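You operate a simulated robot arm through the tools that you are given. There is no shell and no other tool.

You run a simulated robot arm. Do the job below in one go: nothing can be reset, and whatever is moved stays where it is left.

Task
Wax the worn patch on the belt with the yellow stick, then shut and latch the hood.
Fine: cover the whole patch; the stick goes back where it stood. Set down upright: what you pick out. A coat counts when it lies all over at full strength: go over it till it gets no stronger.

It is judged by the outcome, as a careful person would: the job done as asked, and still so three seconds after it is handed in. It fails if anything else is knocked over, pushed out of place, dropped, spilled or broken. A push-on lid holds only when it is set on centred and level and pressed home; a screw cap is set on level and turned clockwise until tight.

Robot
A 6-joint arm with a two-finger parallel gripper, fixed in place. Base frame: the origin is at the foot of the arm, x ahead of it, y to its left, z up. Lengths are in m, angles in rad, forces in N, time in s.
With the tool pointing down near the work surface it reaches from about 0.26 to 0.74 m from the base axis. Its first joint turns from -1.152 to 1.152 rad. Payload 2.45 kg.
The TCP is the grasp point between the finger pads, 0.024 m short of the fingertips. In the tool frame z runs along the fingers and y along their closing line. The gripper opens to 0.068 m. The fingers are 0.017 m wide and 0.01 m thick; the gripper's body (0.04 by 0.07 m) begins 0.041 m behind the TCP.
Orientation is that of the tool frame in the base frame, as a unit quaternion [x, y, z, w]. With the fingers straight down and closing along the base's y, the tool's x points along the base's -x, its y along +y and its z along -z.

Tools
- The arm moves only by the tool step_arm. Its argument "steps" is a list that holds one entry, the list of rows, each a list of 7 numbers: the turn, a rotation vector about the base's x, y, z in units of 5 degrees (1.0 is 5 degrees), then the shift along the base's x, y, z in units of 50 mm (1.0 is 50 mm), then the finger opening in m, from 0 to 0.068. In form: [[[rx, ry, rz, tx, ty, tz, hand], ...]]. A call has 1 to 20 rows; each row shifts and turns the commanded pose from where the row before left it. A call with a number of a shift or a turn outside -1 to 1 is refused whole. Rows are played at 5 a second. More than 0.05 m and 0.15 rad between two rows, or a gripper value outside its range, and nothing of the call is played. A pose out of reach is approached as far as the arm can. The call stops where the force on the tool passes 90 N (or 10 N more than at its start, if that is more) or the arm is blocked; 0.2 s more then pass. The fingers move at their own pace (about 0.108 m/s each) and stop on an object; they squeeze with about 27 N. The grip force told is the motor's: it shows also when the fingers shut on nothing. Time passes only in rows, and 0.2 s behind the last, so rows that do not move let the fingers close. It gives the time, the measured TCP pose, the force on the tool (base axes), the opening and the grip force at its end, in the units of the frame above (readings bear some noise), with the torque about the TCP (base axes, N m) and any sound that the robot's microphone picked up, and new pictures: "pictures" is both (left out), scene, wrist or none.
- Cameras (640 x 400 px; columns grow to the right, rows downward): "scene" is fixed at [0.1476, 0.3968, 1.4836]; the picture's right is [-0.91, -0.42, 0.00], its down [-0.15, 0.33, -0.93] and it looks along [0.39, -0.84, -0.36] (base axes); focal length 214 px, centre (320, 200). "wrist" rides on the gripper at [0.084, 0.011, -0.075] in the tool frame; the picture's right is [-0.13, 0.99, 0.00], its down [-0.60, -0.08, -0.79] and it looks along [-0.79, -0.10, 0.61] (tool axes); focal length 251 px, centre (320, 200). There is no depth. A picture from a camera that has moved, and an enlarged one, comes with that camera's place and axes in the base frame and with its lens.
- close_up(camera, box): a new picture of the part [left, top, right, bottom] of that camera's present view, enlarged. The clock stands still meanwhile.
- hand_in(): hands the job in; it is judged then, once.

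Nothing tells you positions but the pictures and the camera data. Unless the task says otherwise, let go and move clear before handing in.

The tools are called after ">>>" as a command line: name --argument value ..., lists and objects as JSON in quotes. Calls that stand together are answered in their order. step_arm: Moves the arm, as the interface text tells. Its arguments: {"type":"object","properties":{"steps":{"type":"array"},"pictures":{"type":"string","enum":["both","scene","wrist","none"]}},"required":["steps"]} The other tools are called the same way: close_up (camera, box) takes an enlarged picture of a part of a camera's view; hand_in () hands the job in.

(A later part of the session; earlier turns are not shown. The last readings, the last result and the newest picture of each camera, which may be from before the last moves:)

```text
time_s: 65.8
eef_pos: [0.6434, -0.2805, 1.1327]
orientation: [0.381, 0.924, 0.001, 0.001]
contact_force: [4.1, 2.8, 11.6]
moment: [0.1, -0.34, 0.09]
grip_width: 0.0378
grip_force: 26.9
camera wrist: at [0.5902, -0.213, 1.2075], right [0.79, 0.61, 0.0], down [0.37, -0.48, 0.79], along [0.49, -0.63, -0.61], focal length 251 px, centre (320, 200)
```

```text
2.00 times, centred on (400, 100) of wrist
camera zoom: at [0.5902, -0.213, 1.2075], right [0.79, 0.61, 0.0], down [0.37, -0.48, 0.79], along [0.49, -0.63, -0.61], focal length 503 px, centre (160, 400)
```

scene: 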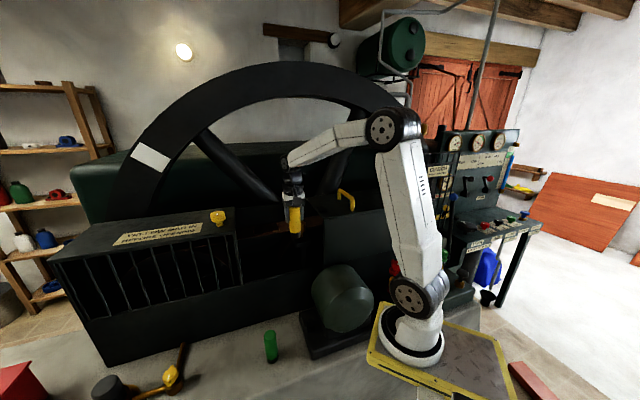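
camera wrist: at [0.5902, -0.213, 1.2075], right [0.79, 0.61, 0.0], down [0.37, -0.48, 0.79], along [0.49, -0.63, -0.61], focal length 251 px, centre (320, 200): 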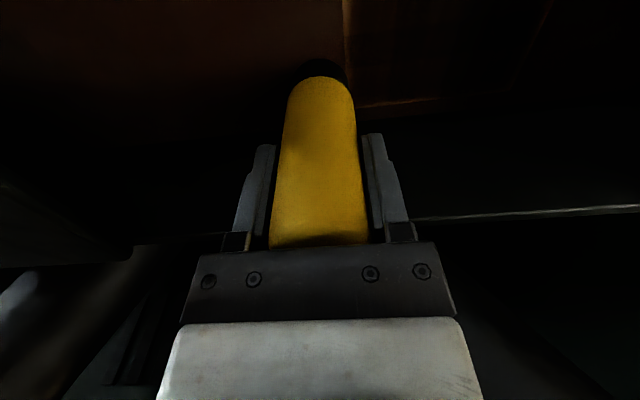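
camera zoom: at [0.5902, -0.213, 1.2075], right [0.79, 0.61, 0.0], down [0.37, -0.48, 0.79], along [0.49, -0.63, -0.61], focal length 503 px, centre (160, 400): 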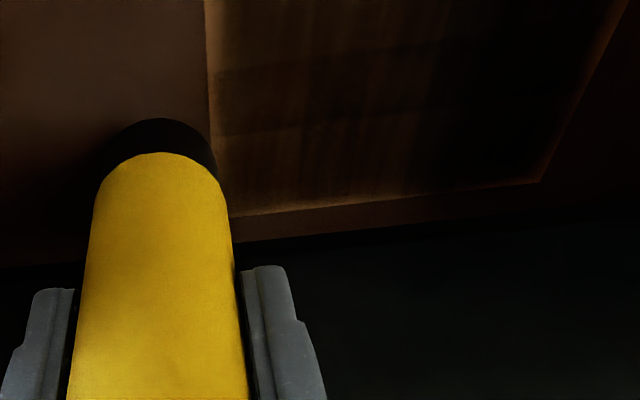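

The light rim looks the same on all four sides regardless of passes, so I need a like-for-like comparison. I'll back out to the same viewing pose as before and take the same zoom.

>>> step_arm --steps '[[[0, 0, 0, 0, 0, 0.84, 0.03], [0, 0, 0, -0.65, 0.65, 0, 0.03], [0, 0, 0, -0.65, 0.65, 0, 0.03], [0, 0, 0, -0.65, 0.65, 0, 0.03], [0, 0, 0, -0.62, 0.62, 0, 0.03], [0, 0, 0, -0.22, -0.22, 0, 0.03], [0, 0, 0, 0, 0, 0, 0.03]]]' --pictures "wrist"

>>> close_up --camera "scene" --box '[240, 205, 300, 240]'

>>> close_up --camera "scene" --box '[250, 215, 284, 239]'

>>> close_up --camera "wrist" --box '[360, 100, 560, 225]'

```text
time_s: 67.4
eef_pos: [0.5029, -0.1638, 1.1742]
orientation: [0.382, 0.924, 0.0, 0.0]
contact_force: [0.2, -0.1, -2.2]
moment: [0.0, 0.01, 0.0]
grip_width: 0.0379
grip_force: 27.0
camera wrist: at [0.4503, -0.0957, 1.2487], right [0.79, 0.61, 0.0], down [0.37, -0.48, 0.79], along [0.48, -0.63, -0.61], focal length 251 px, centre (320, 200)
```

wrist: 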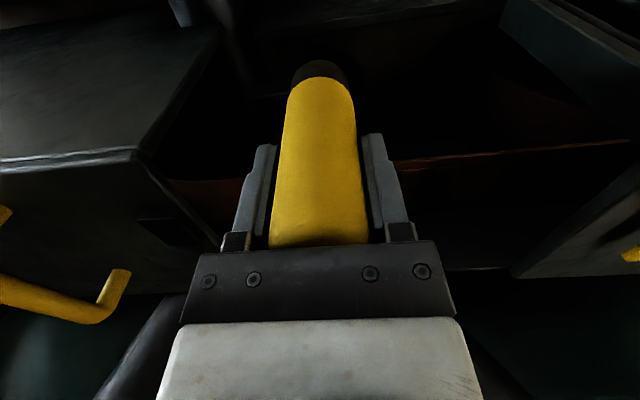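

```text
10.67 times, centred on (270, 222) of scene
camera zoom: at [0.1476, 0.3968, 1.4836], right [-0.91, -0.42, 0.0], down [-0.15, 0.33, -0.93], along [0.39, -0.84, -0.36], focal length 2288 px, centre (853, -40)
```

zoom: 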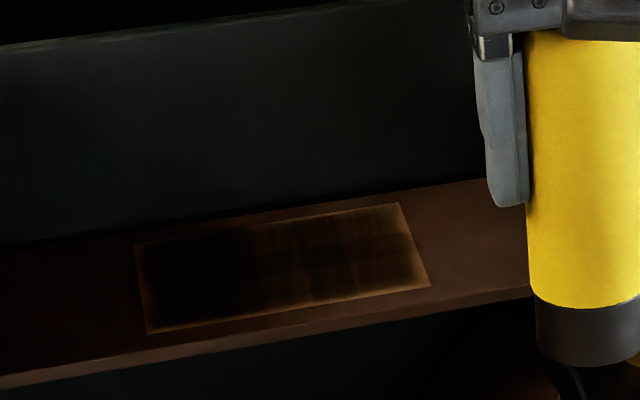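

```text
16.00 times, centred on (267, 227) of scene
camera zoom: at [0.1476, 0.3968, 1.4836], right [-0.91, -0.42, 0.0], down [-0.15, 0.33, -0.93], along [0.39, -0.84, -0.36], focal length 3432 px, centre (1168, -232)
```

zoom: 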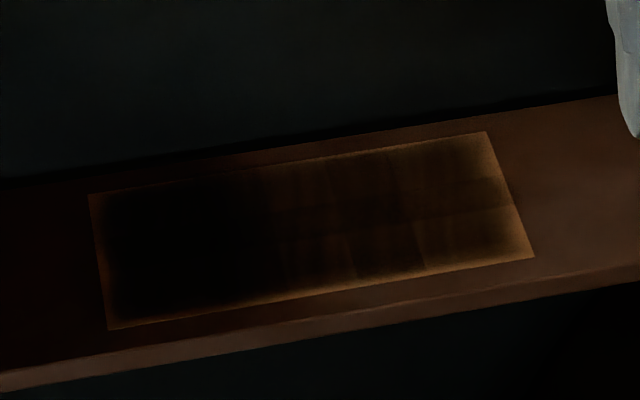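

```text
3.20 times, centred on (460, 162) of wrist
camera zoom: at [0.4503, -0.0957, 1.2487], right [0.79, 0.61, 0.0], down [0.37, -0.48, 0.79], along [0.48, -0.63, -0.61], focal length 805 px, centre (-128, 320)
```

zoom: 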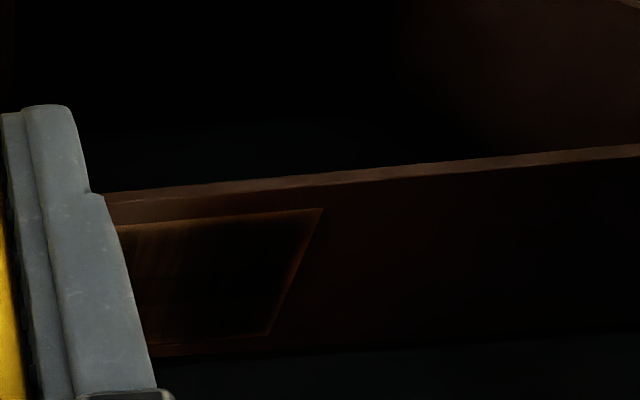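

The coat seems to render on a coarse grid, with the low-m half still browner than the rest. I'll raise the hand and place the wrist camera closer, with the patch beside the stick, to judge the coat in detail.

>>> step_arm --steps '[[[0, 0, 0, 0, 0, 0.7, 0.03], [0, 0, 0, 0, 0, 0.62, 0.03], [0, 0, 0, 0.49, -0.726, 0, 0.03], [0, 0, 0, 0.49, -0.726, 0, 0.03], [0, 0, 0, 0.49, -0.726, 0, 0.03], [0, 0, 0, 0, 0, 0, 0.03]]]' --pictures "wrist"

>>> close_up --camera "wrist" --box '[340, 0, 540, 125]'

>>> close_up --camera "scene" --box '[250, 215, 284, 239]'

```text
time_s: 68.8
eef_pos: [0.5767, -0.2714, 1.2408]
orientation: [0.383, 0.924, -0.001, 0.0]
contact_force: [0.3, -0.1, -0.9]
moment: [0.01, 0.04, 0.0]
grip_width: 0.0378
grip_force: 26.6
camera wrist: at [0.5248, -0.2042, 1.3153], right [0.79, 0.61, 0.0], down [0.37, -0.48, 0.79], along [0.48, -0.63, -0.61], focal length 251 px, centre (320, 200)
```

wrist: 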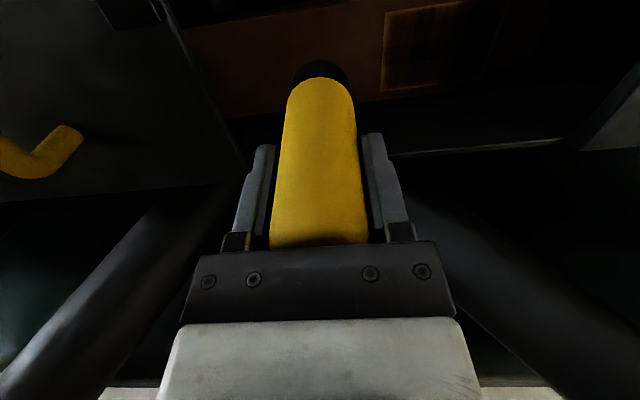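

```text
3.20 times, centred on (440, 62) of wrist
camera zoom: at [0.5248, -0.2042, 1.3153], right [0.79, 0.61, 0.0], down [0.37, -0.48, 0.79], along [0.48, -0.63, -0.61], focal length 805 px, centre (-64, 640)
```

zoom: 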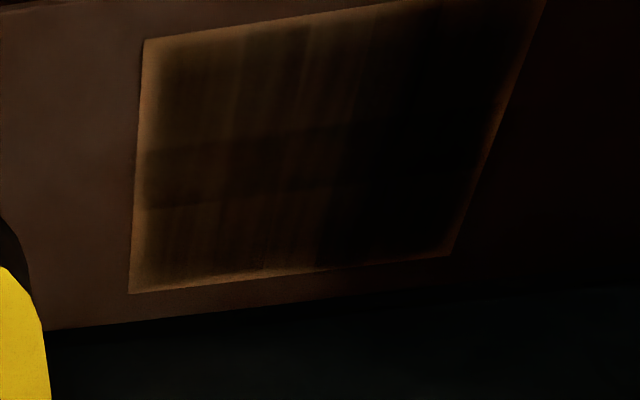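

```text
16.00 times, centred on (267, 227) of scene
camera zoom: at [0.1476, 0.3968, 1.4836], right [-0.91, -0.42, 0.0], down [-0.15, 0.33, -0.93], along [0.39, -0.84, -0.36], focal length 3432 px, centre (1168, -232)
```

zoom: 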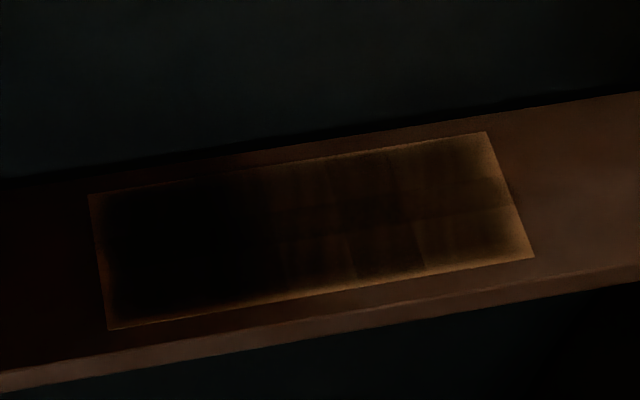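

The closer view shows an even dark coat with a soft lighter rim and faint streaks. To see whether it still gets stronger, I'll rub the lit low-m half again thoroughly and then compare from this same pose.

>>> step_arm --steps '[[[0, 0, 0, 0.33, 0.33, 0, 0.03], [0, 0, 0, 0.33, 0.33, 0, 0.03], [0, 0, 0, 0, 0, -0.9, 0.03], [0, 0, 0, 0, 0, -0.9, 0.03], [0, 0, 0, 0, 0, -0.2, 0.03], [0, 0, 0, 0, 0, -0.16, 0.03], [0, 0, 0, 0.206, 0.206, 0, 0.03], [0, 0, 0, 0.206, 0.206, 0, 0.03], [0, 0, 0, 0.206, 0.206, 0, 0.03], [0, 0, 0, 0.206, 0.206, 0, 0.03], [0, 0, 0, 0.206, 0.206, 0, 0.03], [0, 0, 0, -0.206, -0.206, 0, 0.03], [0, 0, 0, -0.206, -0.206, 0, 0.03], [0, 0, 0, -0.206, -0.206, 0, 0.03], [0, 0, 0, -0.206, -0.206, 0, 0.03], [0, 0, 0, -0.206, -0.206, 0, 0.03], [0, 0, 0, 0, 0, 0, 0.03]]]' --pictures "none"

>>> step_arm --steps '[[[0, 0, 0, 0.17, -0.17, 0.1, 0.03], [0, 0, 0, 0, 0, -0.1, 0.03], [0, 0, 0, 0.206, 0.206, 0, 0.03], [0, 0, 0, 0.206, 0.206, 0, 0.03], [0, 0, 0, 0.206, 0.206, 0, 0.03], [0, 0, 0, 0.206, 0.206, 0, 0.03], [0, 0, 0, 0.206, 0.206, 0, 0.03], [0, 0, 0, -0.206, -0.206, 0, 0.03], [0, 0, 0, -0.206, -0.206, 0, 0.03], [0, 0, 0, -0.206, -0.206, 0, 0.03], [0, 0, 0, -0.206, -0.206, 0, 0.03], [0, 0, 0, -0.206, -0.206, 0, 0.03], [0, 0, 0, 0.17, -0.17, 0.1, 0.03], [0, 0, 0, 0, 0, -0.1, 0.03], [0, 0, 0, 0.206, 0.206, 0, 0.03], [0, 0, 0, 0.206, 0.206, 0, 0.03], [0, 0, 0, 0.206, 0.206, 0, 0.03], [0, 0, 0, 0.206, 0.206, 0, 0.03], [0, 0, 0, 0.206, 0.206, 0, 0.03], [0, 0, 0, 0, 0, 0, 0.03]]]' --pictures "none"

```text
time_s: 72.4
eef_pos: [0.6084, -0.2391, 1.1315]
orientation: [0.382, 0.924, 0.001, 0.0]
contact_force: [2.3, 2.8, 7.6]
moment: [0.05, -0.25, 0.07]
grip_width: 0.038
grip_force: 26.7
```

```text
time_s: 76.6
eef_pos: [0.6775, -0.2056, 1.1332]
orientation: [0.382, 0.924, -0.001, 0.0]
contact_force: [-1.4, -0.7, 0.3]
moment: [-0.08, 0.0, 0.0]
grip_width: 0.0378
grip_force: 27.4
```

The stick has slid up a few millimetres in the grip, so contact is light now; I'll press 1 mm more and finish the remaining lines.

>>> step_arm --steps '[[[0, 0, 0, 0, 0, -0.025, 0.03], [0, 0, 0, -0.206, -0.206, 0, 0.03], [0, 0, 0, -0.206, -0.206, 0, 0.03], [0, 0, 0, -0.206, -0.206, 0, 0.03], [0, 0, 0, -0.206, -0.206, 0, 0.03], [0, 0, 0, -0.206, -0.206, 0, 0.03], [0, 0, 0, 0.17, -0.17, 0.1, 0.03], [0, 0, 0, 0, 0, -0.1, 0.03], [0, 0, 0, 0.206, 0.206, 0, 0.03], [0, 0, 0, 0.206, 0.206, 0, 0.03], [0, 0, 0, 0.206, 0.206, 0, 0.03], [0, 0, 0, 0.206, 0.206, 0, 0.03], [0, 0, 0, 0.206, 0.206, 0, 0.03], [0, 0, 0, -0.206, -0.206, 0, 0.03], [0, 0, 0, -0.206, -0.206, 0, 0.03], [0, 0, 0, -0.206, -0.206, 0, 0.03], [0, 0, 0, -0.206, -0.206, 0, 0.03], [0, 0, 0, -0.206, -0.206, 0, 0.03]]]' --pictures "none"

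>>> step_arm --steps '[[[0, 0, 0, 0.17, -0.17, 0.1, 0.03], [0, 0, 0, 0, 0, -0.1, 0.03], [0, 0, 0, 0.206, 0.206, 0, 0.03], [0, 0, 0, 0.206, 0.206, 0, 0.03], [0, 0, 0, 0.206, 0.206, 0, 0.03], [0, 0, 0, 0.206, 0.206, 0, 0.03], [0, 0, 0, 0.206, 0.206, 0, 0.03], [0, 0, 0, -0.206, -0.206, 0, 0.03], [0, 0, 0, -0.206, -0.206, 0, 0.03], [0, 0, 0, -0.206, -0.206, 0, 0.03], [0, 0, 0, -0.206, -0.206, 0, 0.03], [0, 0, 0, -0.206, -0.206, 0, 0.03], [0, 0, 0, 0, 0, 0, 0.03]]]' --pictures "none"

>>> close_up --camera "scene" --box '[240, 205, 300, 240]'

```text
time_s: 80.4
eef_pos: [0.6348, -0.2637, 1.1314]
orientation: [0.382, 0.924, 0.0, 0.002]
contact_force: [5.5, 5.7, 20.6]
moment: [0.28, -0.32, 0.0]
grip_width: 0.0381
grip_force: 26.7
```

```text
time_s: 83.2
eef_pos: [0.6439, -0.2741, 1.1316]
orientation: [0.382, 0.924, -0.001, 0.001]
contact_force: [6.2, 4.5, 18.7]
moment: [0.18, -0.35, 0.02]
grip_width: 0.0376
grip_force: 27.7
```

```text
10.67 times, centred on (270, 222) of scene
camera zoom: at [0.1474, 0.3971, 1.4836], right [-0.91, -0.42, 0.0], down [-0.15, 0.33, -0.93], along [0.39, -0.84, -0.36], focal length 2288 px, centre (853, -40)
```

zoom: 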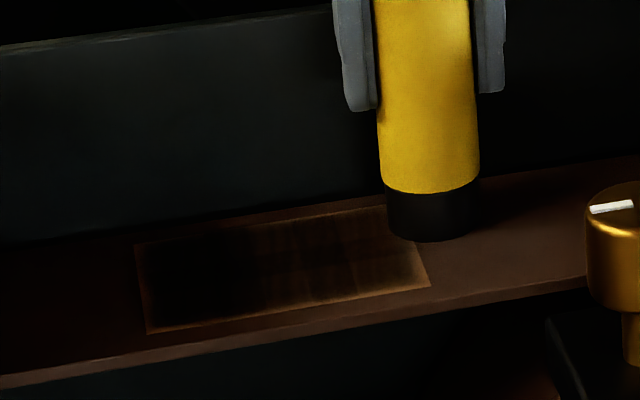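

Now back up to the same viewing pose for a like-for-like comparison.

>>> step_arm --steps '[[[0, 0, 0, 0, 0, 0.9, 0.03], [0, 0, 0, 0, 0, 0.9, 0.03], [0, 0, 0, 0, 0, 0.38, 0.03], [0, 0, 0, -0.672, 0.027, 0, 0.03], [0, 0, 0, -0.672, 0.027, 0, 0.03], [0, 0, 0, 0, 0, 0, 0.03]]]' --pictures "wrist"

>>> close_up --camera "wrist" --box '[340, 0, 540, 125]'

>>> close_up --camera "scene" --box '[250, 215, 284, 239]'

```text
time_s: 84.6
eef_pos: [0.575, -0.2701, 1.2394]
orientation: [0.383, 0.924, 0.0, 0.0]
contact_force: [-0.4, 0.6, -1.3]
moment: [0.02, 0.0, 0.03]
grip_width: 0.0379
grip_force: 26.7
camera wrist: at [0.5233, -0.2021, 1.3144], right [0.79, 0.61, 0.0], down [0.37, -0.48, 0.79], along [0.48, -0.63, -0.61], focal length 251 px, centre (320, 200)
```

wrist: 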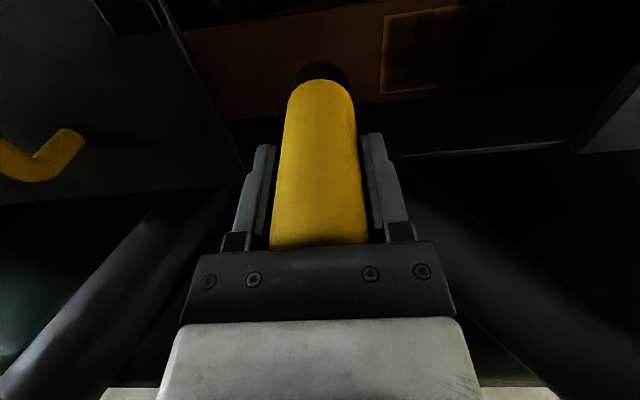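

```text
3.20 times, centred on (440, 62) of wrist
camera zoom: at [0.5233, -0.2021, 1.3144], right [0.79, 0.61, 0.0], down [0.37, -0.48, 0.79], along [0.48, -0.63, -0.61], focal length 805 px, centre (-64, 640)
```

zoom: 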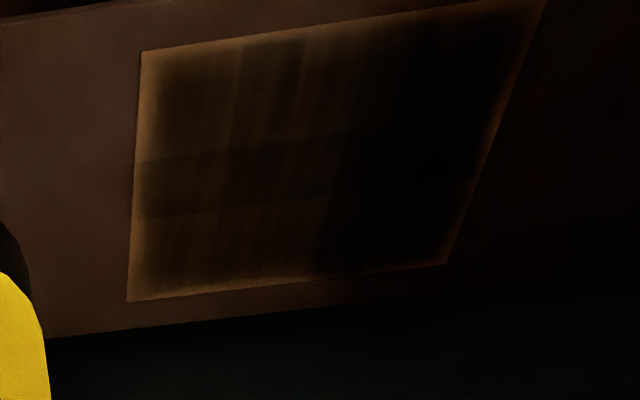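

```text
16.00 times, centred on (267, 227) of scene
camera zoom: at [0.1476, 0.3968, 1.4836], right [-0.91, -0.42, 0.0], down [-0.15, 0.33, -0.93], along [0.39, -0.84, -0.36], focal length 3432 px, centre (1168, -232)
```

zoom: 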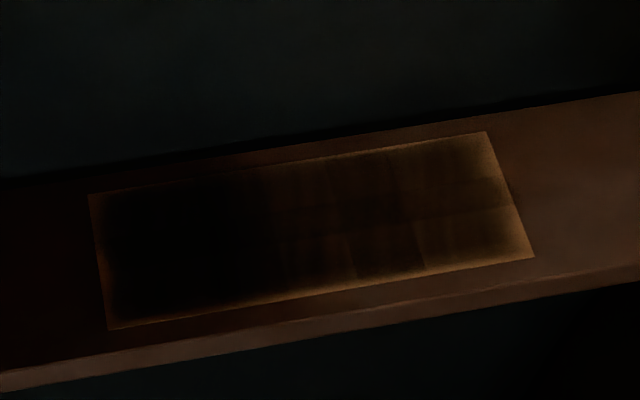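

The streak pattern and rim are unchanged after the extra rubbing, so that half is saturated. I'll give the shaded high-m half the same extra passes, including the far corner, to be sure.

>>> step_arm --steps '[[[0, 0, 0, 0.516, 0.516, 0, 0.03], [0, 0, 0, 0.516, 0.516, 0, 0.03], [0, 0, 0, 0.516, 0.516, 0, 0.03], [0, 0, 0, 0, 0, -0.9, 0.03], [0, 0, 0, 0, 0, -0.9, 0.03], [0, 0, 0, 0, 0, -0.25, 0.03], [0, 0, 0, 0, 0, -0.12, 0.03], [0, 0, 0, 0.193, 0.193, 0, 0.03], [0, 0, 0, 0.193, 0.193, 0, 0.03], [0, 0, 0, 0.193, 0.193, 0, 0.03], [0, 0, 0, 0.193, 0.193, 0, 0.03], [0, 0, 0, 0.193, 0.193, 0, 0.03], [0, 0, 0, -0.193, -0.193, 0, 0.03], [0, 0, 0, -0.193, -0.193, 0, 0.03], [0, 0, 0, -0.193, -0.193, 0, 0.03], [0, 0, 0, -0.193, -0.193, 0, 0.03], [0, 0, 0, -0.193, -0.193, 0, 0.03], [0, 0, 0, 0, 0, 0, 0.03]]]' --pictures "none"

>>> step_arm --steps '[[[0, 0, 0, 0.17, -0.17, 0.1, 0.03], [0, 0, 0, 0, 0, -0.1, 0.03], [0, 0, 0, 0.193, 0.193, 0, 0.03], [0, 0, 0, 0.193, 0.193, 0, 0.03], [0, 0, 0, 0.193, 0.193, 0, 0.03], [0, 0, 0, 0.193, 0.193, 0, 0.03], [0, 0, 0, 0.193, 0.193, 0, 0.03], [0, 0, 0, 0.17, -0.17, 0.1, 0.03], [0, 0, 0, 0, 0, -0.1, 0.03], [0, 0, 0, -0.193, -0.193, 0, 0.03], [0, 0, 0, -0.193, -0.193, 0, 0.03], [0, 0, 0, -0.193, -0.193, 0, 0.03], [0, 0, 0, -0.193, -0.193, 0, 0.03], [0, 0, 0, -0.193, -0.193, 0, 0.03], [0, 0, 0, 0, 0, 0, 0.03]]]' --pictures "none"

```text
time_s: 88.4
eef_pos: [0.6537, -0.1932, 1.1317]
orientation: [0.382, 0.924, 0.0, 0.0]
contact_force: [2.7, 3.4, 8.6]
moment: [0.06, -0.26, 0.05]
grip_width: 0.0376
grip_force: 27.1
```

```text
time_s: 91.6
eef_pos: [0.6684, -0.2096, 1.1326]
orientation: [0.383, 0.924, 0.0, 0.001]
contact_force: [4.7, 2.5, 8.2]
moment: [0.08, -0.33, 0.05]
grip_width: 0.0381
grip_force: 26.9
```

Contact is around 10 N; I'll press a touch more and do the lines n≈0.633 and 0.645.

>>> step_arm --steps '[[[0, 0, 0, 0, 0, -0.012, 0.03], [0, 0, 0, 0.17, -0.17, 0.1, 0.03], [0, 0, 0, 0, 0, -0.1, 0.03], [0, 0, 0, 0.193, 0.193, 0, 0.03], [0, 0, 0, 0.193, 0.193, 0, 0.03], [0, 0, 0, 0.193, 0.193, 0, 0.03], [0, 0, 0, 0.193, 0.193, 0, 0.03], [0, 0, 0, 0.193, 0.193, 0, 0.03], [0, 0, 0, -0.193, -0.193, 0, 0.03], [0, 0, 0, -0.193, -0.193, 0, 0.03], [0, 0, 0, -0.193, -0.193, 0, 0.03], [0, 0, 0, -0.193, -0.193, 0, 0.03], [0, 0, 0, -0.193, -0.193, 0, 0.03], [0, 0, 0, 0.17, -0.17, 0.1, 0.03], [0, 0, 0, 0, 0, -0.1, 0.03], [0, 0, 0, 0.186, 0.186, 0, 0.03], [0, 0, 0, 0.186, 0.186, 0, 0.03], [0, 0, 0, 0.186, 0.186, 0, 0.03], [0, 0, 0, 0.186, 0.186, 0, 0.03], [0, 0, 0, 0, 0, 0, 0.03]]]' --pictures "none"

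>>> step_arm --steps '[[[0, 0, 0, -0.186, -0.186, 0, 0.03], [0, 0, 0, -0.186, -0.186, 0, 0.03], [0, 0, 0, -0.186, -0.186, 0, 0.03], [0, 0, 0, -0.186, -0.186, 0, 0.03], [0, 0, 0, 0.15, -0.15, 0.1, 0.03], [0, 0, 0, 0, 0, -0.1, 0.03], [0, 0, 0, 0.165, 0.165, 0, 0.03], [0, 0, 0, 0.165, 0.165, 0, 0.03], [0, 0, 0, 0.165, 0.165, 0, 0.03], [0, 0, 0, -0.165, -0.165, 0, 0.03], [0, 0, 0, -0.165, -0.165, 0, 0.03], [0, 0, 0, -0.165, -0.165, 0, 0.03], [0, 0, 0, 0.165, 0.165, 0, 0.03], [0, 0, 0, 0.165, 0.165, 0, 0.03], [0, 0, 0, 0.165, 0.165, 0, 0.03], [0, 0, 0, 0, 0, 0, 0.03]]]' --pictures "none"

```text
time_s: 95.8
eef_pos: [0.7234, -0.1898, 1.1304]
orientation: [0.382, 0.924, 0.0, 0.0]
contact_force: [-4.6, -4.9, 15.3]
moment: [-0.42, 0.13, -0.04]
grip_width: 0.038
grip_force: 26.7
```

```text
time_s: 99.2
eef_pos: [0.7197, -0.2111, 1.1318]
orientation: [0.383, 0.924, 0.0, 0.001]
contact_force: [-3.2, -5.7, 13.9]
moment: [-0.44, 0.1, -0.05]
grip_width: 0.038
grip_force: 27.0
```

Now the far corner itself: a few short rubs between (m 0.372, n 0.650) and the back edge.

>>> step_arm --steps '[[[0, 0, 0, 0.062, 0.288, 0, 0.03], [0, 0, 0, -0.2, -0.2, 0, 0.03], [0, 0, 0, 0.2, 0.2, 0, 0.03], [0, 0, 0, 0.1, 0.2, 0, 0.03], [0, 0, 0, -0.1, -0.2, 0, 0.03], [0, 0, 0, -0.2, -0.2, 0, 0.03], [0, 0, 0, 0.2, 0.2, 0, 0.03], [0, 0, 0, 0, 0, 0, 0.03]]]' --pictures "none"

>>> step_arm --steps '[[[0, 0, 0, 0, 0, 0.8, 0.03], [0, 0, 0, -0.45, 0.45, 0.3, 0.03], [0, 0, 0, -0.65, 0.65, 0, 0.03], [0, 0, 0, -0.65, 0.65, 0, 0.03], [0, 0, 0, -0.65, 0.65, 0, 0.03], [0, 0, 0, -0.65, 0.65, 0, 0.03], [0, 0, 0, 0, 0, 0, 0.03]]]' --pictures "both"

>>> close_up --camera "scene" --box '[250, 215, 284, 239]'

>>> close_up --camera "wrist" --box '[80, 100, 280, 225]'

```text
time_s: 101.0
eef_pos: [0.7223, -0.1978, 1.1327]
orientation: [0.384, 0.924, -0.001, 0.001]
contact_force: [-2.6, -4.8, 11.4]
moment: [-0.45, 0.06, -0.06]
grip_width: 0.0378
grip_force: 27.3
```

```text
time_s: 102.6
eef_pos: [0.5613, -0.0401, 1.1845]
orientation: [0.383, 0.924, 0.0, 0.0]
contact_force: [-0.1, -0.2, -1.0]
moment: [-0.05, -0.02, 0.01]
grip_width: 0.0379
grip_force: 26.7
out of reach, approached as far as the arm can: row 1
camera wrist: at [0.5098, 0.0271, 1.2588], right [0.79, 0.61, 0.0], down [0.37, -0.48, 0.79], along [0.48, -0.63, -0.61], focal length 251 px, centre (320, 200)
```

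scene: 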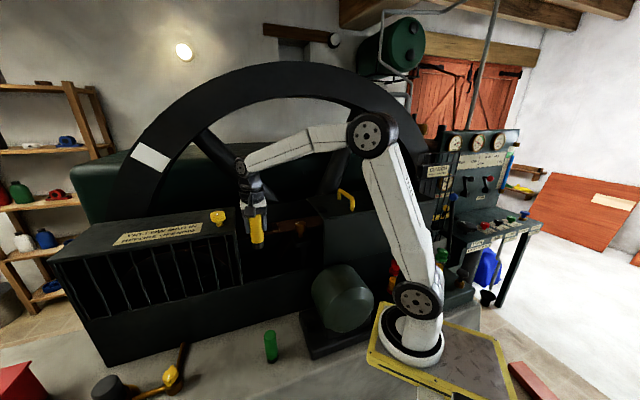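
wrist: 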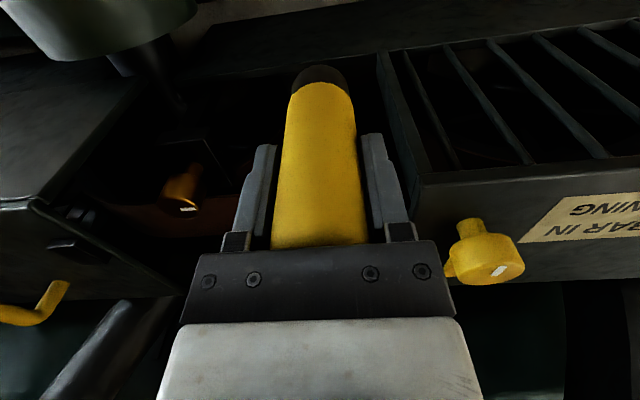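

```text
16.00 times, centred on (267, 227) of scene
camera zoom: at [0.1476, 0.3968, 1.4836], right [-0.91, -0.42, 0.0], down [-0.15, 0.33, -0.93], along [0.39, -0.84, -0.36], focal length 3432 px, centre (1168, -232)
```

zoom: 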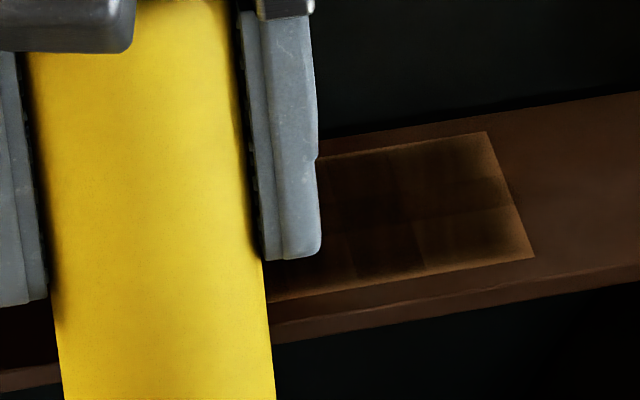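

```text
3.20 times, centred on (180, 162) of wrist
camera zoom: at [0.5098, 0.0271, 1.2588], right [0.79, 0.61, 0.0], down [0.37, -0.48, 0.79], along [0.48, -0.63, -0.61], focal length 805 px, centre (768, 320)
```

zoom: 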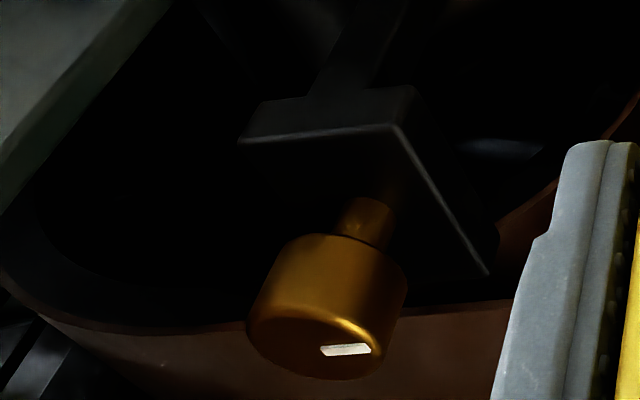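

I'll lift the hand high and clear so the scene camera gets an unobstructed, better lit look at the whole patch.

>>> step_arm --steps '[[[0, 0, 0, -0.367, -0.033, 0.783, 0.03], [0, 0, 0, -0.367, -0.033, 0.783, 0.03], [0, 0, 0, -0.367, -0.033, 0.783, 0.03], [0, 0, 0, -0.367, -0.033, 0.783, 0.03], [0, 0, 0, -0.367, -0.033, 0.783, 0.03], [0, 0, 0, -0.367, -0.033, 0.783, 0.03], [0, 0, 0, 0, 0, 0, 0.03]]]' --pictures "both"

>>> close_up --camera "scene" --box '[250, 215, 284, 239]'

>>> close_up --camera "scene" --box '[220, 200, 316, 260]'

```text
time_s: 104.2
eef_pos: [0.4508, -0.0519, 1.4189]
orientation: [0.382, 0.924, -0.001, 0.001]
contact_force: [0.5, 1.2, -1.8]
moment: [0.01, 0.01, 0.03]
grip_width: 0.0378
grip_force: 26.8
camera wrist: at [0.3989, 0.0152, 1.4942], right [0.79, 0.61, 0.0], down [0.37, -0.48, 0.79], along [0.48, -0.63, -0.61], focal length 251 px, centre (320, 200)
```

scene: 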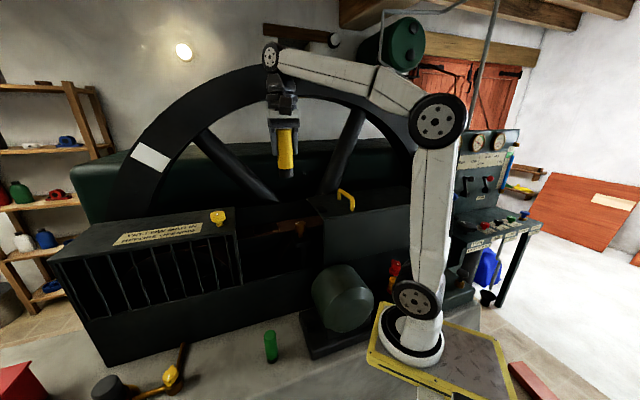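
wrist: 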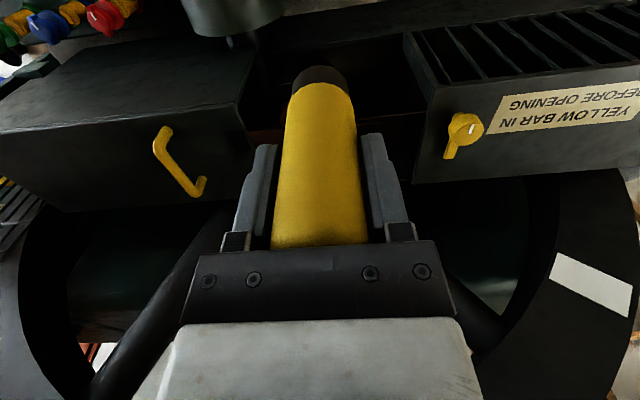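

```text
16.00 times, centred on (267, 227) of scene
camera zoom: at [0.1476, 0.3968, 1.4836], right [-0.91, -0.42, 0.0], down [-0.15, 0.33, -0.93], along [0.39, -0.84, -0.36], focal length 3432 px, centre (1168, -232)
```

zoom: 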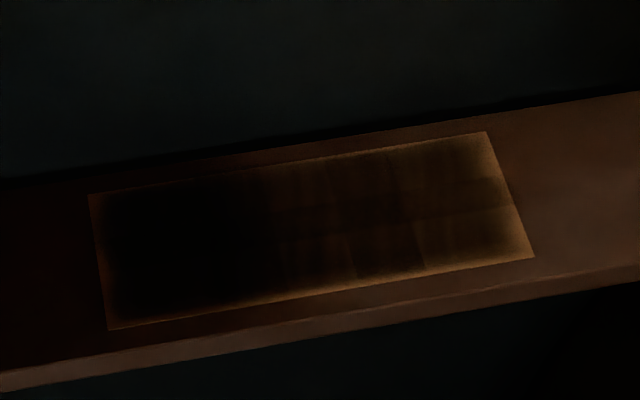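

```text
6.67 times, centred on (268, 230) of scene
camera zoom: at [0.1476, 0.3968, 1.4836], right [-0.91, -0.42, 0.0], down [-0.15, 0.33, -0.93], along [0.39, -0.84, -0.36], focal length 1430 px, centre (667, 0)
```

zoom: 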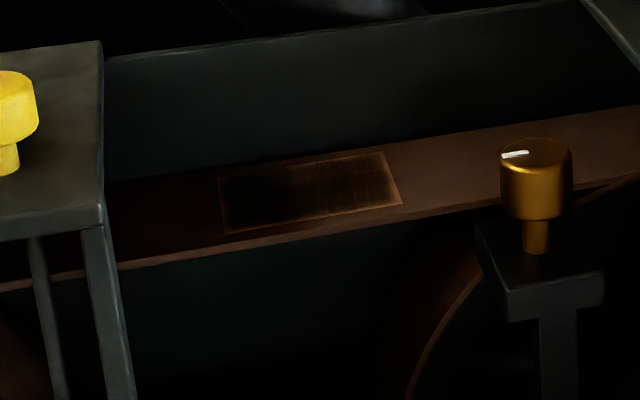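

The coat pattern is identical to the last three views, so it no longer gets stronger. From here the wrist camera sees the latch arm and hood well, so I'll zoom on them before returning the stick.

>>> close_up --camera "wrist" --box '[400, 80, 560, 180]'

>>> close_up --camera "wrist" --box '[120, 60, 440, 260]'

>>> close_up --camera "wrist" --box '[240, 40, 400, 140]'

```text
4.00 times, centred on (480, 130) of wrist
camera zoom: at [0.3989, 0.0152, 1.4942], right [0.79, 0.61, 0.0], down [0.37, -0.48, 0.79], along [0.48, -0.63, -0.61], focal length 1006 px, centre (-320, 480)
```

zoom: 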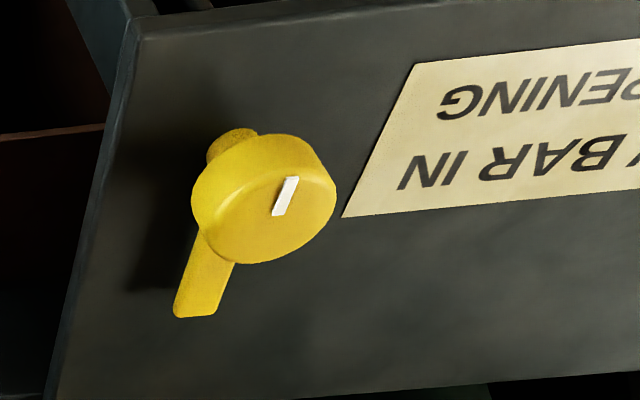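

```text
2.00 times, centred on (280, 160) of wrist
camera zoom: at [0.3989, 0.0152, 1.4942], right [0.79, 0.61, 0.0], down [0.37, -0.48, 0.79], along [0.48, -0.63, -0.61], focal length 503 px, centre (400, 280)
```

zoom: 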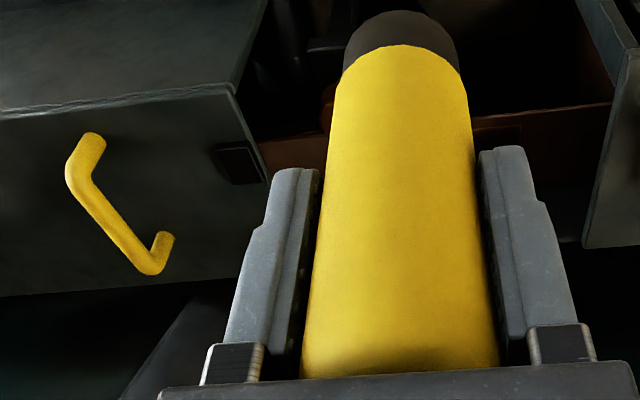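

```text
4.00 times, centred on (320, 90) of wrist
camera zoom: at [0.3989, 0.0152, 1.4942], right [0.79, 0.61, 0.0], down [0.37, -0.48, 0.79], along [0.48, -0.63, -0.61], focal length 1006 px, centre (320, 640)
```

zoom: 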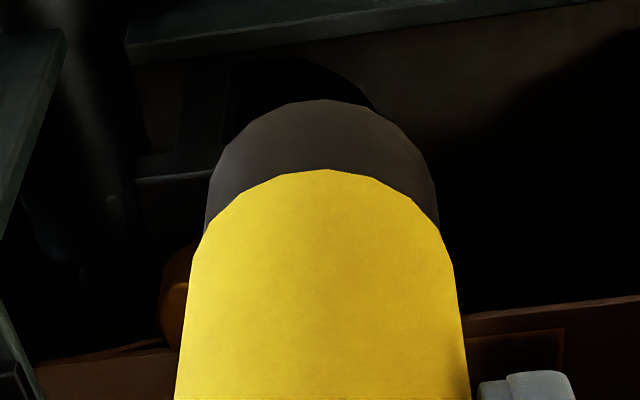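

The latch arm points straight back (+n) and must swing a quarter turn clockwise onto the black catch once the hood is shut. First I'll return the stick: turn the hand back +45° while moving above its original spot.

>>> step_arm --steps '[[[0, 0, 1, 0.346, 0.376, -0.553, 0.03], [0, 0, 1, 0.346, 0.376, -0.553, 0.03], [0, 0, 1, 0.346, 0.376, -0.553, 0.03], [0, 0, 1, 0.346, 0.376, -0.553, 0.03], [0, 0, 1, 0.346, 0.376, -0.553, 0.03], [0, 0, 1, 0.346, 0.376, -0.553, 0.03], [0, 0, 1, 0.346, 0.376, -0.553, 0.03], [0, 0, 1, 0.346, 0.376, -0.553, 0.03], [0, 0, 1, 0.346, 0.376, -0.553, 0.03], [0, 0, 0, 0, 0, 0, 0.03]]]' --pictures "none"

>>> step_arm --steps '[[[0, 0, 0, 0, 0, -0.9, 0.03], [0, 0, 0, 0, 0, -0.9, 0.03], [0, 0, 0, 0, 0, -0.9, 0.03], [0, 0, 0, 0, 0, -0.9, 0.03], [0, 0, 0, 0, 0, -0.9, 0.03], [0, 0, 0, 0, 0, -0.9, 0.03], [0, 0, 0, 0, 0, -0.7, 0.03], [0, 0, 0, 0, 0, 0, 0.03]]]' --pictures "both"

>>> close_up --camera "scene" --box '[180, 300, 280, 380]'

>>> close_up --camera "wrist" --box '[200, 0, 440, 150]'

```text
time_s: 106.4
eef_pos: [0.6099, 0.1194, 1.1687]
orientation: [-0.001, 1.0, 0.0, 0.0]
contact_force: [0.4, 0.1, -1.6]
moment: [0.0, -0.04, -0.03]
grip_width: 0.0376
grip_force: 26.9
```

```text
time_s: 108.2
eef_pos: [0.608, 0.1192, 0.8636]
orientation: [0.0, 1.0, 0.0, 0.0]
contact_force: [-0.2, -0.3, -1.9]
moment: [0.03, 0.0, 0.02]
grip_width: 0.0377
grip_force: 26.7
camera wrist: at [0.524, 0.13, 0.9383], right [0.13, 0.99, 0.0], down [0.6, -0.08, 0.79], along [0.79, -0.1, -0.61], focal length 251 px, centre (320, 200)
```

scene: 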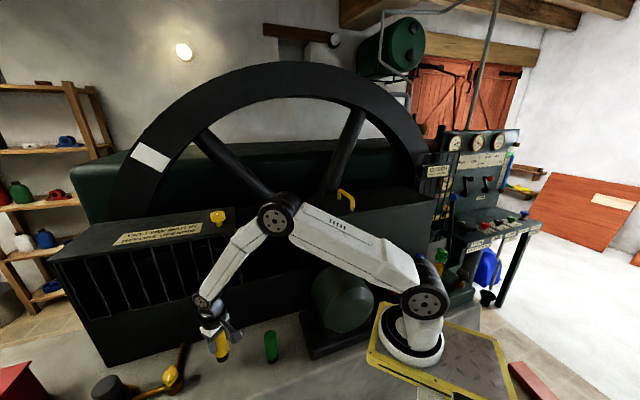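
wrist: 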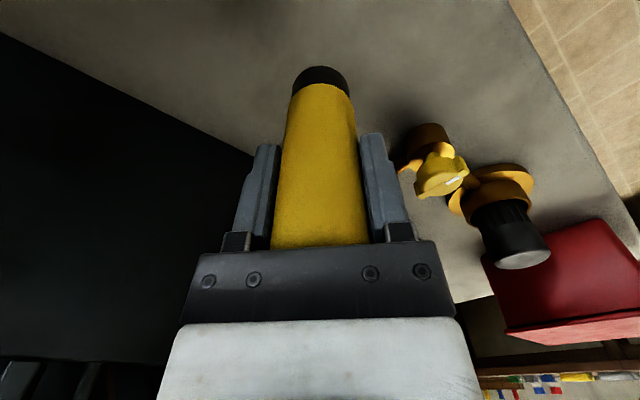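

```text
5.00 times, centred on (230, 340) of scene
camera zoom: at [0.1476, 0.3968, 1.4836], right [-0.91, -0.42, 0.0], down [-0.15, 0.33, -0.93], along [0.39, -0.84, -0.36], focal length 1072 px, centre (770, -500)
```

zoom: 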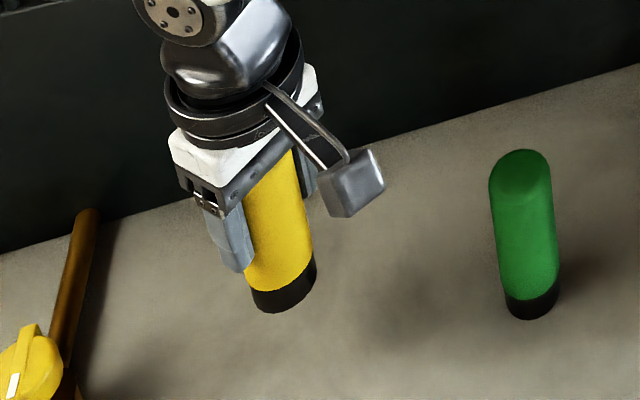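

```text
2.67 times, centred on (320, 75) of wrist
camera zoom: at [0.524, 0.13, 0.9383], right [0.13, 0.99, 0.0], down [0.6, -0.08, 0.79], along [0.79, -0.1, -0.61], focal length 670 px, centre (320, 533)
```

zoom: 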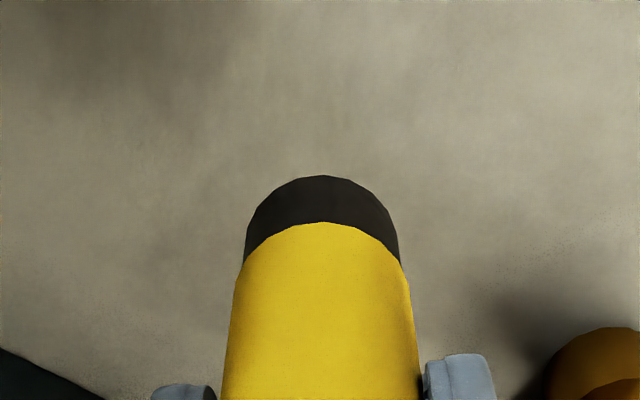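

The stick looks nearly upright in the hand. I'll zoom in more to measure any lean before setting it down.

>>> close_up --camera "scene" --box '[205, 320, 253, 368]'

```text
8.33 times, centred on (229, 344) of scene
camera zoom: at [0.1476, 0.3968, 1.4836], right [-0.91, -0.42, 0.0], down [-0.15, 0.33, -0.93], along [0.39, -0.84, -0.36], focal length 1787 px, centre (1078, -1000)
```

zoom: 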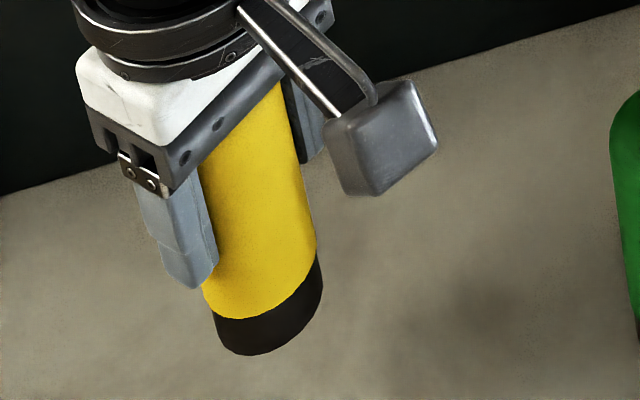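

The lean is within a degree or two. I'll shift 2 mm to the original spot and lower toward the ledge.

>>> step_arm --steps '[[[0, 0, 0, -0.036, -0.042, -0.6, 0.03], [0, 0, 0, 0, 0, -0.5, 0.03], [0, 0, 0, 0, 0, 0, 0.03]]]' --pictures "none"

>>> step_arm --steps '[[[0, 0, 0, 0, 0, -0.06, 0.03], [0, 0, 0, 0, 0, -0.04, 0.03], [0, 0, 0, 0, 0, 0, 0.03]]]' --pictures "none"

>>> close_up --camera "scene" --box '[205, 330, 253, 378]'

```text
time_s: 109.0
eef_pos: [0.607, 0.1161, 0.8067]
orientation: [0.001, 1.0, 0.0, 0.0]
contact_force: [-0.8, 0.8, -0.6]
moment: [-0.03, 0.0, 0.0]
grip_width: 0.0381
grip_force: 27.2
```

```text
time_s: 109.8
eef_pos: [0.607, 0.1166, 0.8033]
orientation: [0.0, 1.0, 0.0, 0.0]
contact_force: [-0.1, 0.9, -1.3]
moment: [0.0, 0.02, -0.01]
grip_width: 0.0379
grip_force: 26.5
```

```text
8.33 times, centred on (229, 354) of scene
camera zoom: at [0.1476, 0.3968, 1.4836], right [-0.91, -0.42, 0.0], down [-0.15, 0.33, -0.93], along [0.39, -0.84, -0.36], focal length 1787 px, centre (1078, -1083)
```

zoom: 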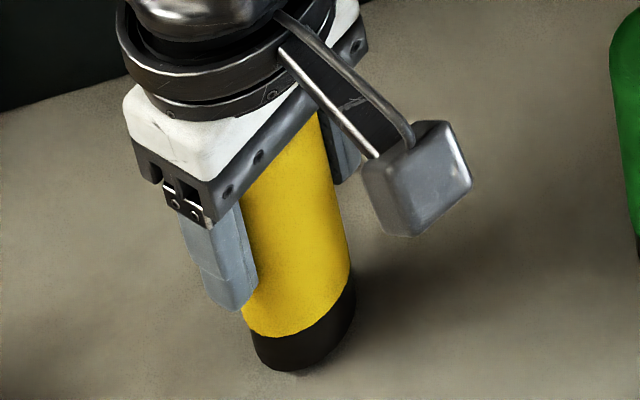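

Still just above the ledge. I'll continue down in 2 mm then 1 mm steps watching the force.

>>> step_arm --steps '[[[0, 0, 0, 0, 0, -0.04, 0.03], [0, 0, 0, 0, 0, 0, 0.03]]]' --pictures "none"

>>> step_arm --steps '[[[0, 0, 0, 0, 0, -0.03, 0.03], [0, 0, 0, 0, 0, 0, 0.03]]]' --pictures "none"

>>> step_arm --steps '[[[0, 0, 0, 0, 0, -0.02, 0.03], [0, 0, 0, 0, 0, 0, 0.03]]]' --pictures "none"

```text
time_s: 110.4
eef_pos: [0.6063, 0.1174, 0.8016]
orientation: [0.0, 1.0, 0.001, 0.0]
contact_force: [-0.3, 0.7, -0.8]
moment: [-0.01, 0.05, 0.01]
grip_width: 0.0379
grip_force: 27.5
```

```text
time_s: 111.0
eef_pos: [0.606, 0.1159, 0.7986]
orientation: [0.0, 1.0, 0.0, 0.0]
contact_force: [0.3, 0.2, -1.1]
moment: [0.02, 0.02, -0.01]
grip_width: 0.038
grip_force: 26.1
```

```text
time_s: 111.6
eef_pos: [0.6055, 0.1158, 0.7979]
orientation: [0.0, 1.0, 0.0, 0.0]
contact_force: [-0.1, -0.2, -1.0]
moment: [-0.03, 0.02, -0.02]
grip_width: 0.0379
grip_force: 26.8
```

>>> step_arm --steps '[[[0, 0, 0, 0, 0, -0.02, 0.03], [0, 0, 0, 0, 0, 0, 0.03]]]' --pictures "none"

>>> step_arm --steps '[[[0, 0, 0, 0, 0, -0.02, 0.03], [0, 0, 0, 0, 0, 0, 0.03]]]' --pictures "none"

>>> close_up --camera "scene" --box '[205, 330, 253, 378]'

```text
time_s: 112.2
eef_pos: [0.6056, 0.1164, 0.799]
orientation: [0.0, 1.0, 0.0, 0.0]
contact_force: [-0.1, -0.8, -1.2]
moment: [-0.01, -0.01, 0.01]
grip_width: 0.0381
grip_force: 27.1
```

```text
time_s: 112.8
eef_pos: [0.6061, 0.1162, 0.7969]
orientation: [-0.001, 1.0, 0.0, 0.001]
contact_force: [-0.6, -1.0, 1.5]
moment: [-0.03, 0.08, -0.01]
grip_width: 0.0378
grip_force: 27.4
```

```text
8.33 times, centred on (229, 354) of scene
camera zoom: at [0.1475, 0.3968, 1.4836], right [-0.91, -0.42, 0.0], down [-0.15, 0.33, -0.93], along [0.39, -0.84, -0.36], focal length 1787 px, centre (1078, -1083)
```

zoom: 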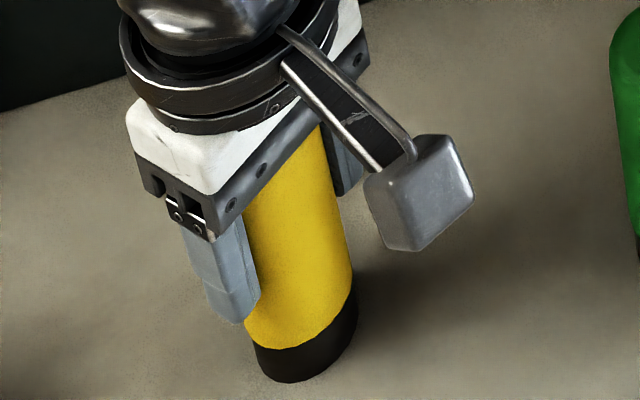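

Light contact with the ledge at TCP z≈0.7965. The base is about 5 mm too far in +x compared with the original picture, so I'll lift a hair, shift back, and set down with light pressure.

>>> step_arm --steps '[[[0, 0, 0, 0, 0, 0.06, 0.03], [0, 0, 0, -0.1, 0, 0, 0.03], [0, 0, 0, 0, 0, -0.06, 0.03], [0, 0, 0, 0, 0, -0.02, 0.03], [0, 0, 0, 0, 0, 0, 0.03]]]' --pictures "none"

>>> close_up --camera "scene" --box '[180, 300, 280, 380]'

```text
time_s: 114.0
eef_pos: [0.6014, 0.1171, 0.7969]
orientation: [-0.001, 1.0, 0.0, -0.001]
contact_force: [-5.6, -1.1, 13.1]
moment: [-0.07, 0.24, -0.04]
grip_width: 0.0381
grip_force: 27.3
```

```text
5.00 times, centred on (230, 340) of scene
camera zoom: at [0.1472, 0.3967, 1.4837], right [-0.91, -0.42, 0.0], down [-0.15, 0.33, -0.93], along [0.39, -0.84, -0.36], focal length 1072 px, centre (770, -500)
```

zoom: 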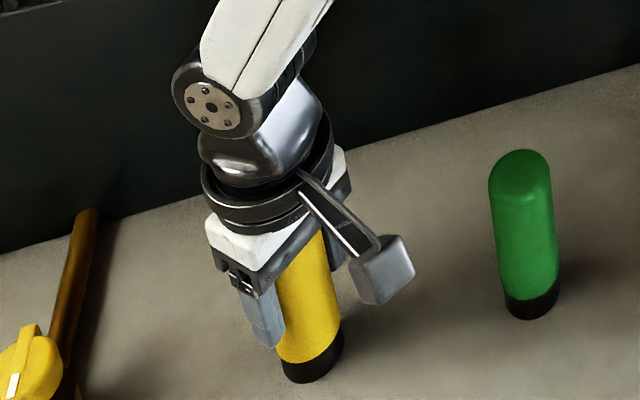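

The base now matches its original place in the picture. I'll relieve most of the press, open the fingers, and lift straight up.

>>> step_arm --steps '[[[0, 0, 0, 0, 0, 0.018, 0.03], [0, 0, 0, 0, 0, 0, 0.045], [0, 0, 0, 0, 0, 0, 0.06], [0, 0, 0, 0, 0, 0, 0.068], [0, 0, 0, 0, 0, 0, 0.068]]]' --pictures "wrist"

>>> close_up --camera "scene" --box '[180, 300, 280, 380]'

```text
time_s: 115.2
eef_pos: [0.6009, 0.1155, 0.7975]
orientation: [0.001, 1.0, 0.0, 0.0]
contact_force: [0.4, 0.5, -0.1]
moment: [0.01, -0.02, -0.01]
grip_width: 0.0682
grip_force: 0.1
camera wrist: at [0.5163, 0.1276, 0.8719], right [0.13, 0.99, 0.0], down [0.6, -0.08, 0.79], along [0.79, -0.1, -0.61], focal length 251 px, centre (320, 200)
```

wrist: 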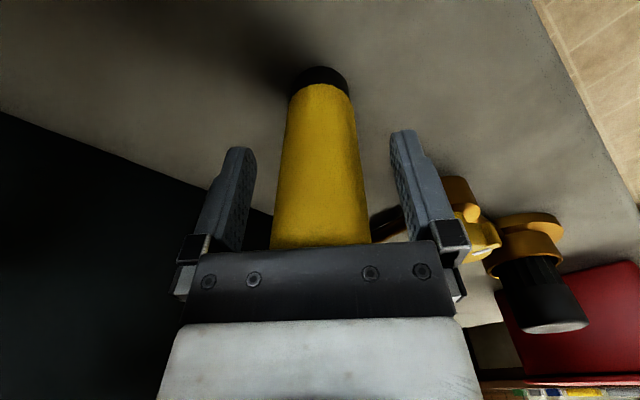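

```text
5.00 times, centred on (230, 340) of scene
camera zoom: at [0.1476, 0.3968, 1.4836], right [-0.91, -0.42, 0.0], down [-0.15, 0.33, -0.93], along [0.39, -0.84, -0.36], focal length 1072 px, centre (770, -500)
```

zoom: 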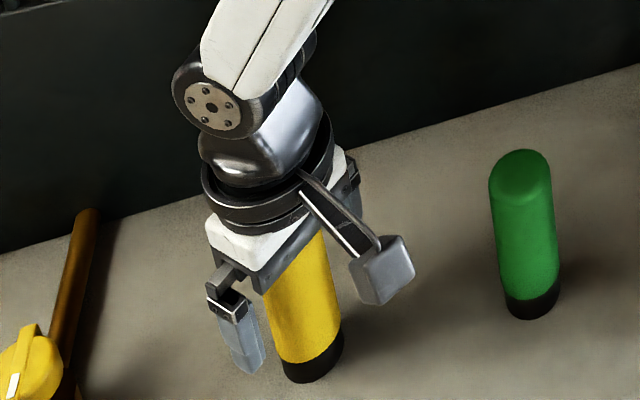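

Released and standing. Lifting straight up and checking the stick.

>>> step_arm --steps '[[[0, 0, 0, 0, 0, 0.5, 0.068], [0, 0, 0, 0, 0, 0.9, 0.068], [0, 0, 0, 0, 0, 0.9, 0.068], [0, 0, 0, 0, 0, 0.9, 0.068], [0, 0, 0, 0, 0, 0.9, 0.068], [0, 0, 0, 0, 0, 0.9, 0.068], [0, 0, 0, 0, 0, 0.9, 0.068], [0, 0, 0, 0, 0, 0.9, 0.068], [0, 0, 0, 0, 0, 0, 0.068]]]' --pictures "both"

>>> close_up --camera "scene" --box '[180, 300, 280, 380]'

```text
time_s: 117.2
eef_pos: [0.6006, 0.1169, 1.1373]
orientation: [0.0, 1.0, 0.001, 0.0]
contact_force: [0.7, -0.4, -0.2]
moment: [0.01, 0.03, -0.01]
grip_width: 0.0681
grip_force: 0.1
camera wrist: at [0.5166, 0.1272, 1.2126], right [0.13, 0.99, 0.0], down [0.6, -0.08, 0.79], along [0.79, -0.1, -0.61], focal length 251 px, centre (320, 200)
```

scene: 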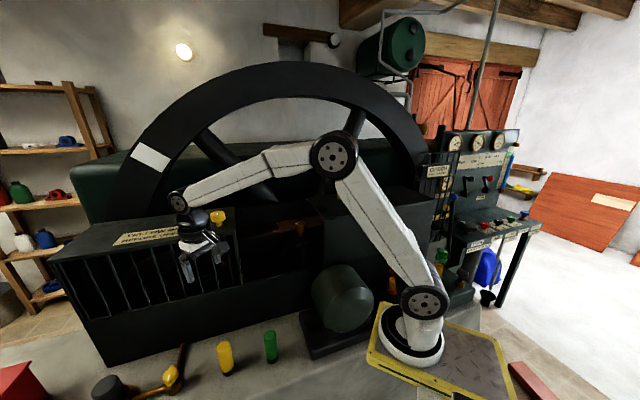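
wrist: 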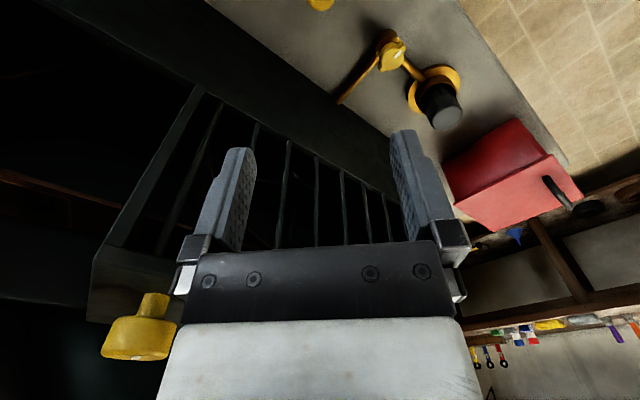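

```text
5.00 times, centred on (230, 340) of scene
camera zoom: at [0.1476, 0.3968, 1.4836], right [-0.91, -0.42, 0.0], down [-0.15, 0.33, -0.93], along [0.39, -0.84, -0.36], focal length 1072 px, centre (770, -500)
```

zoom: 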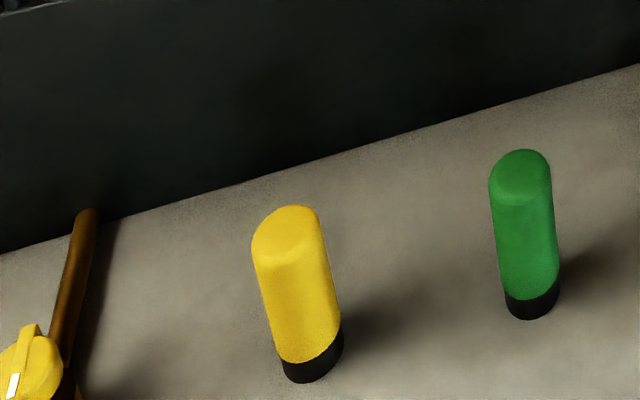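

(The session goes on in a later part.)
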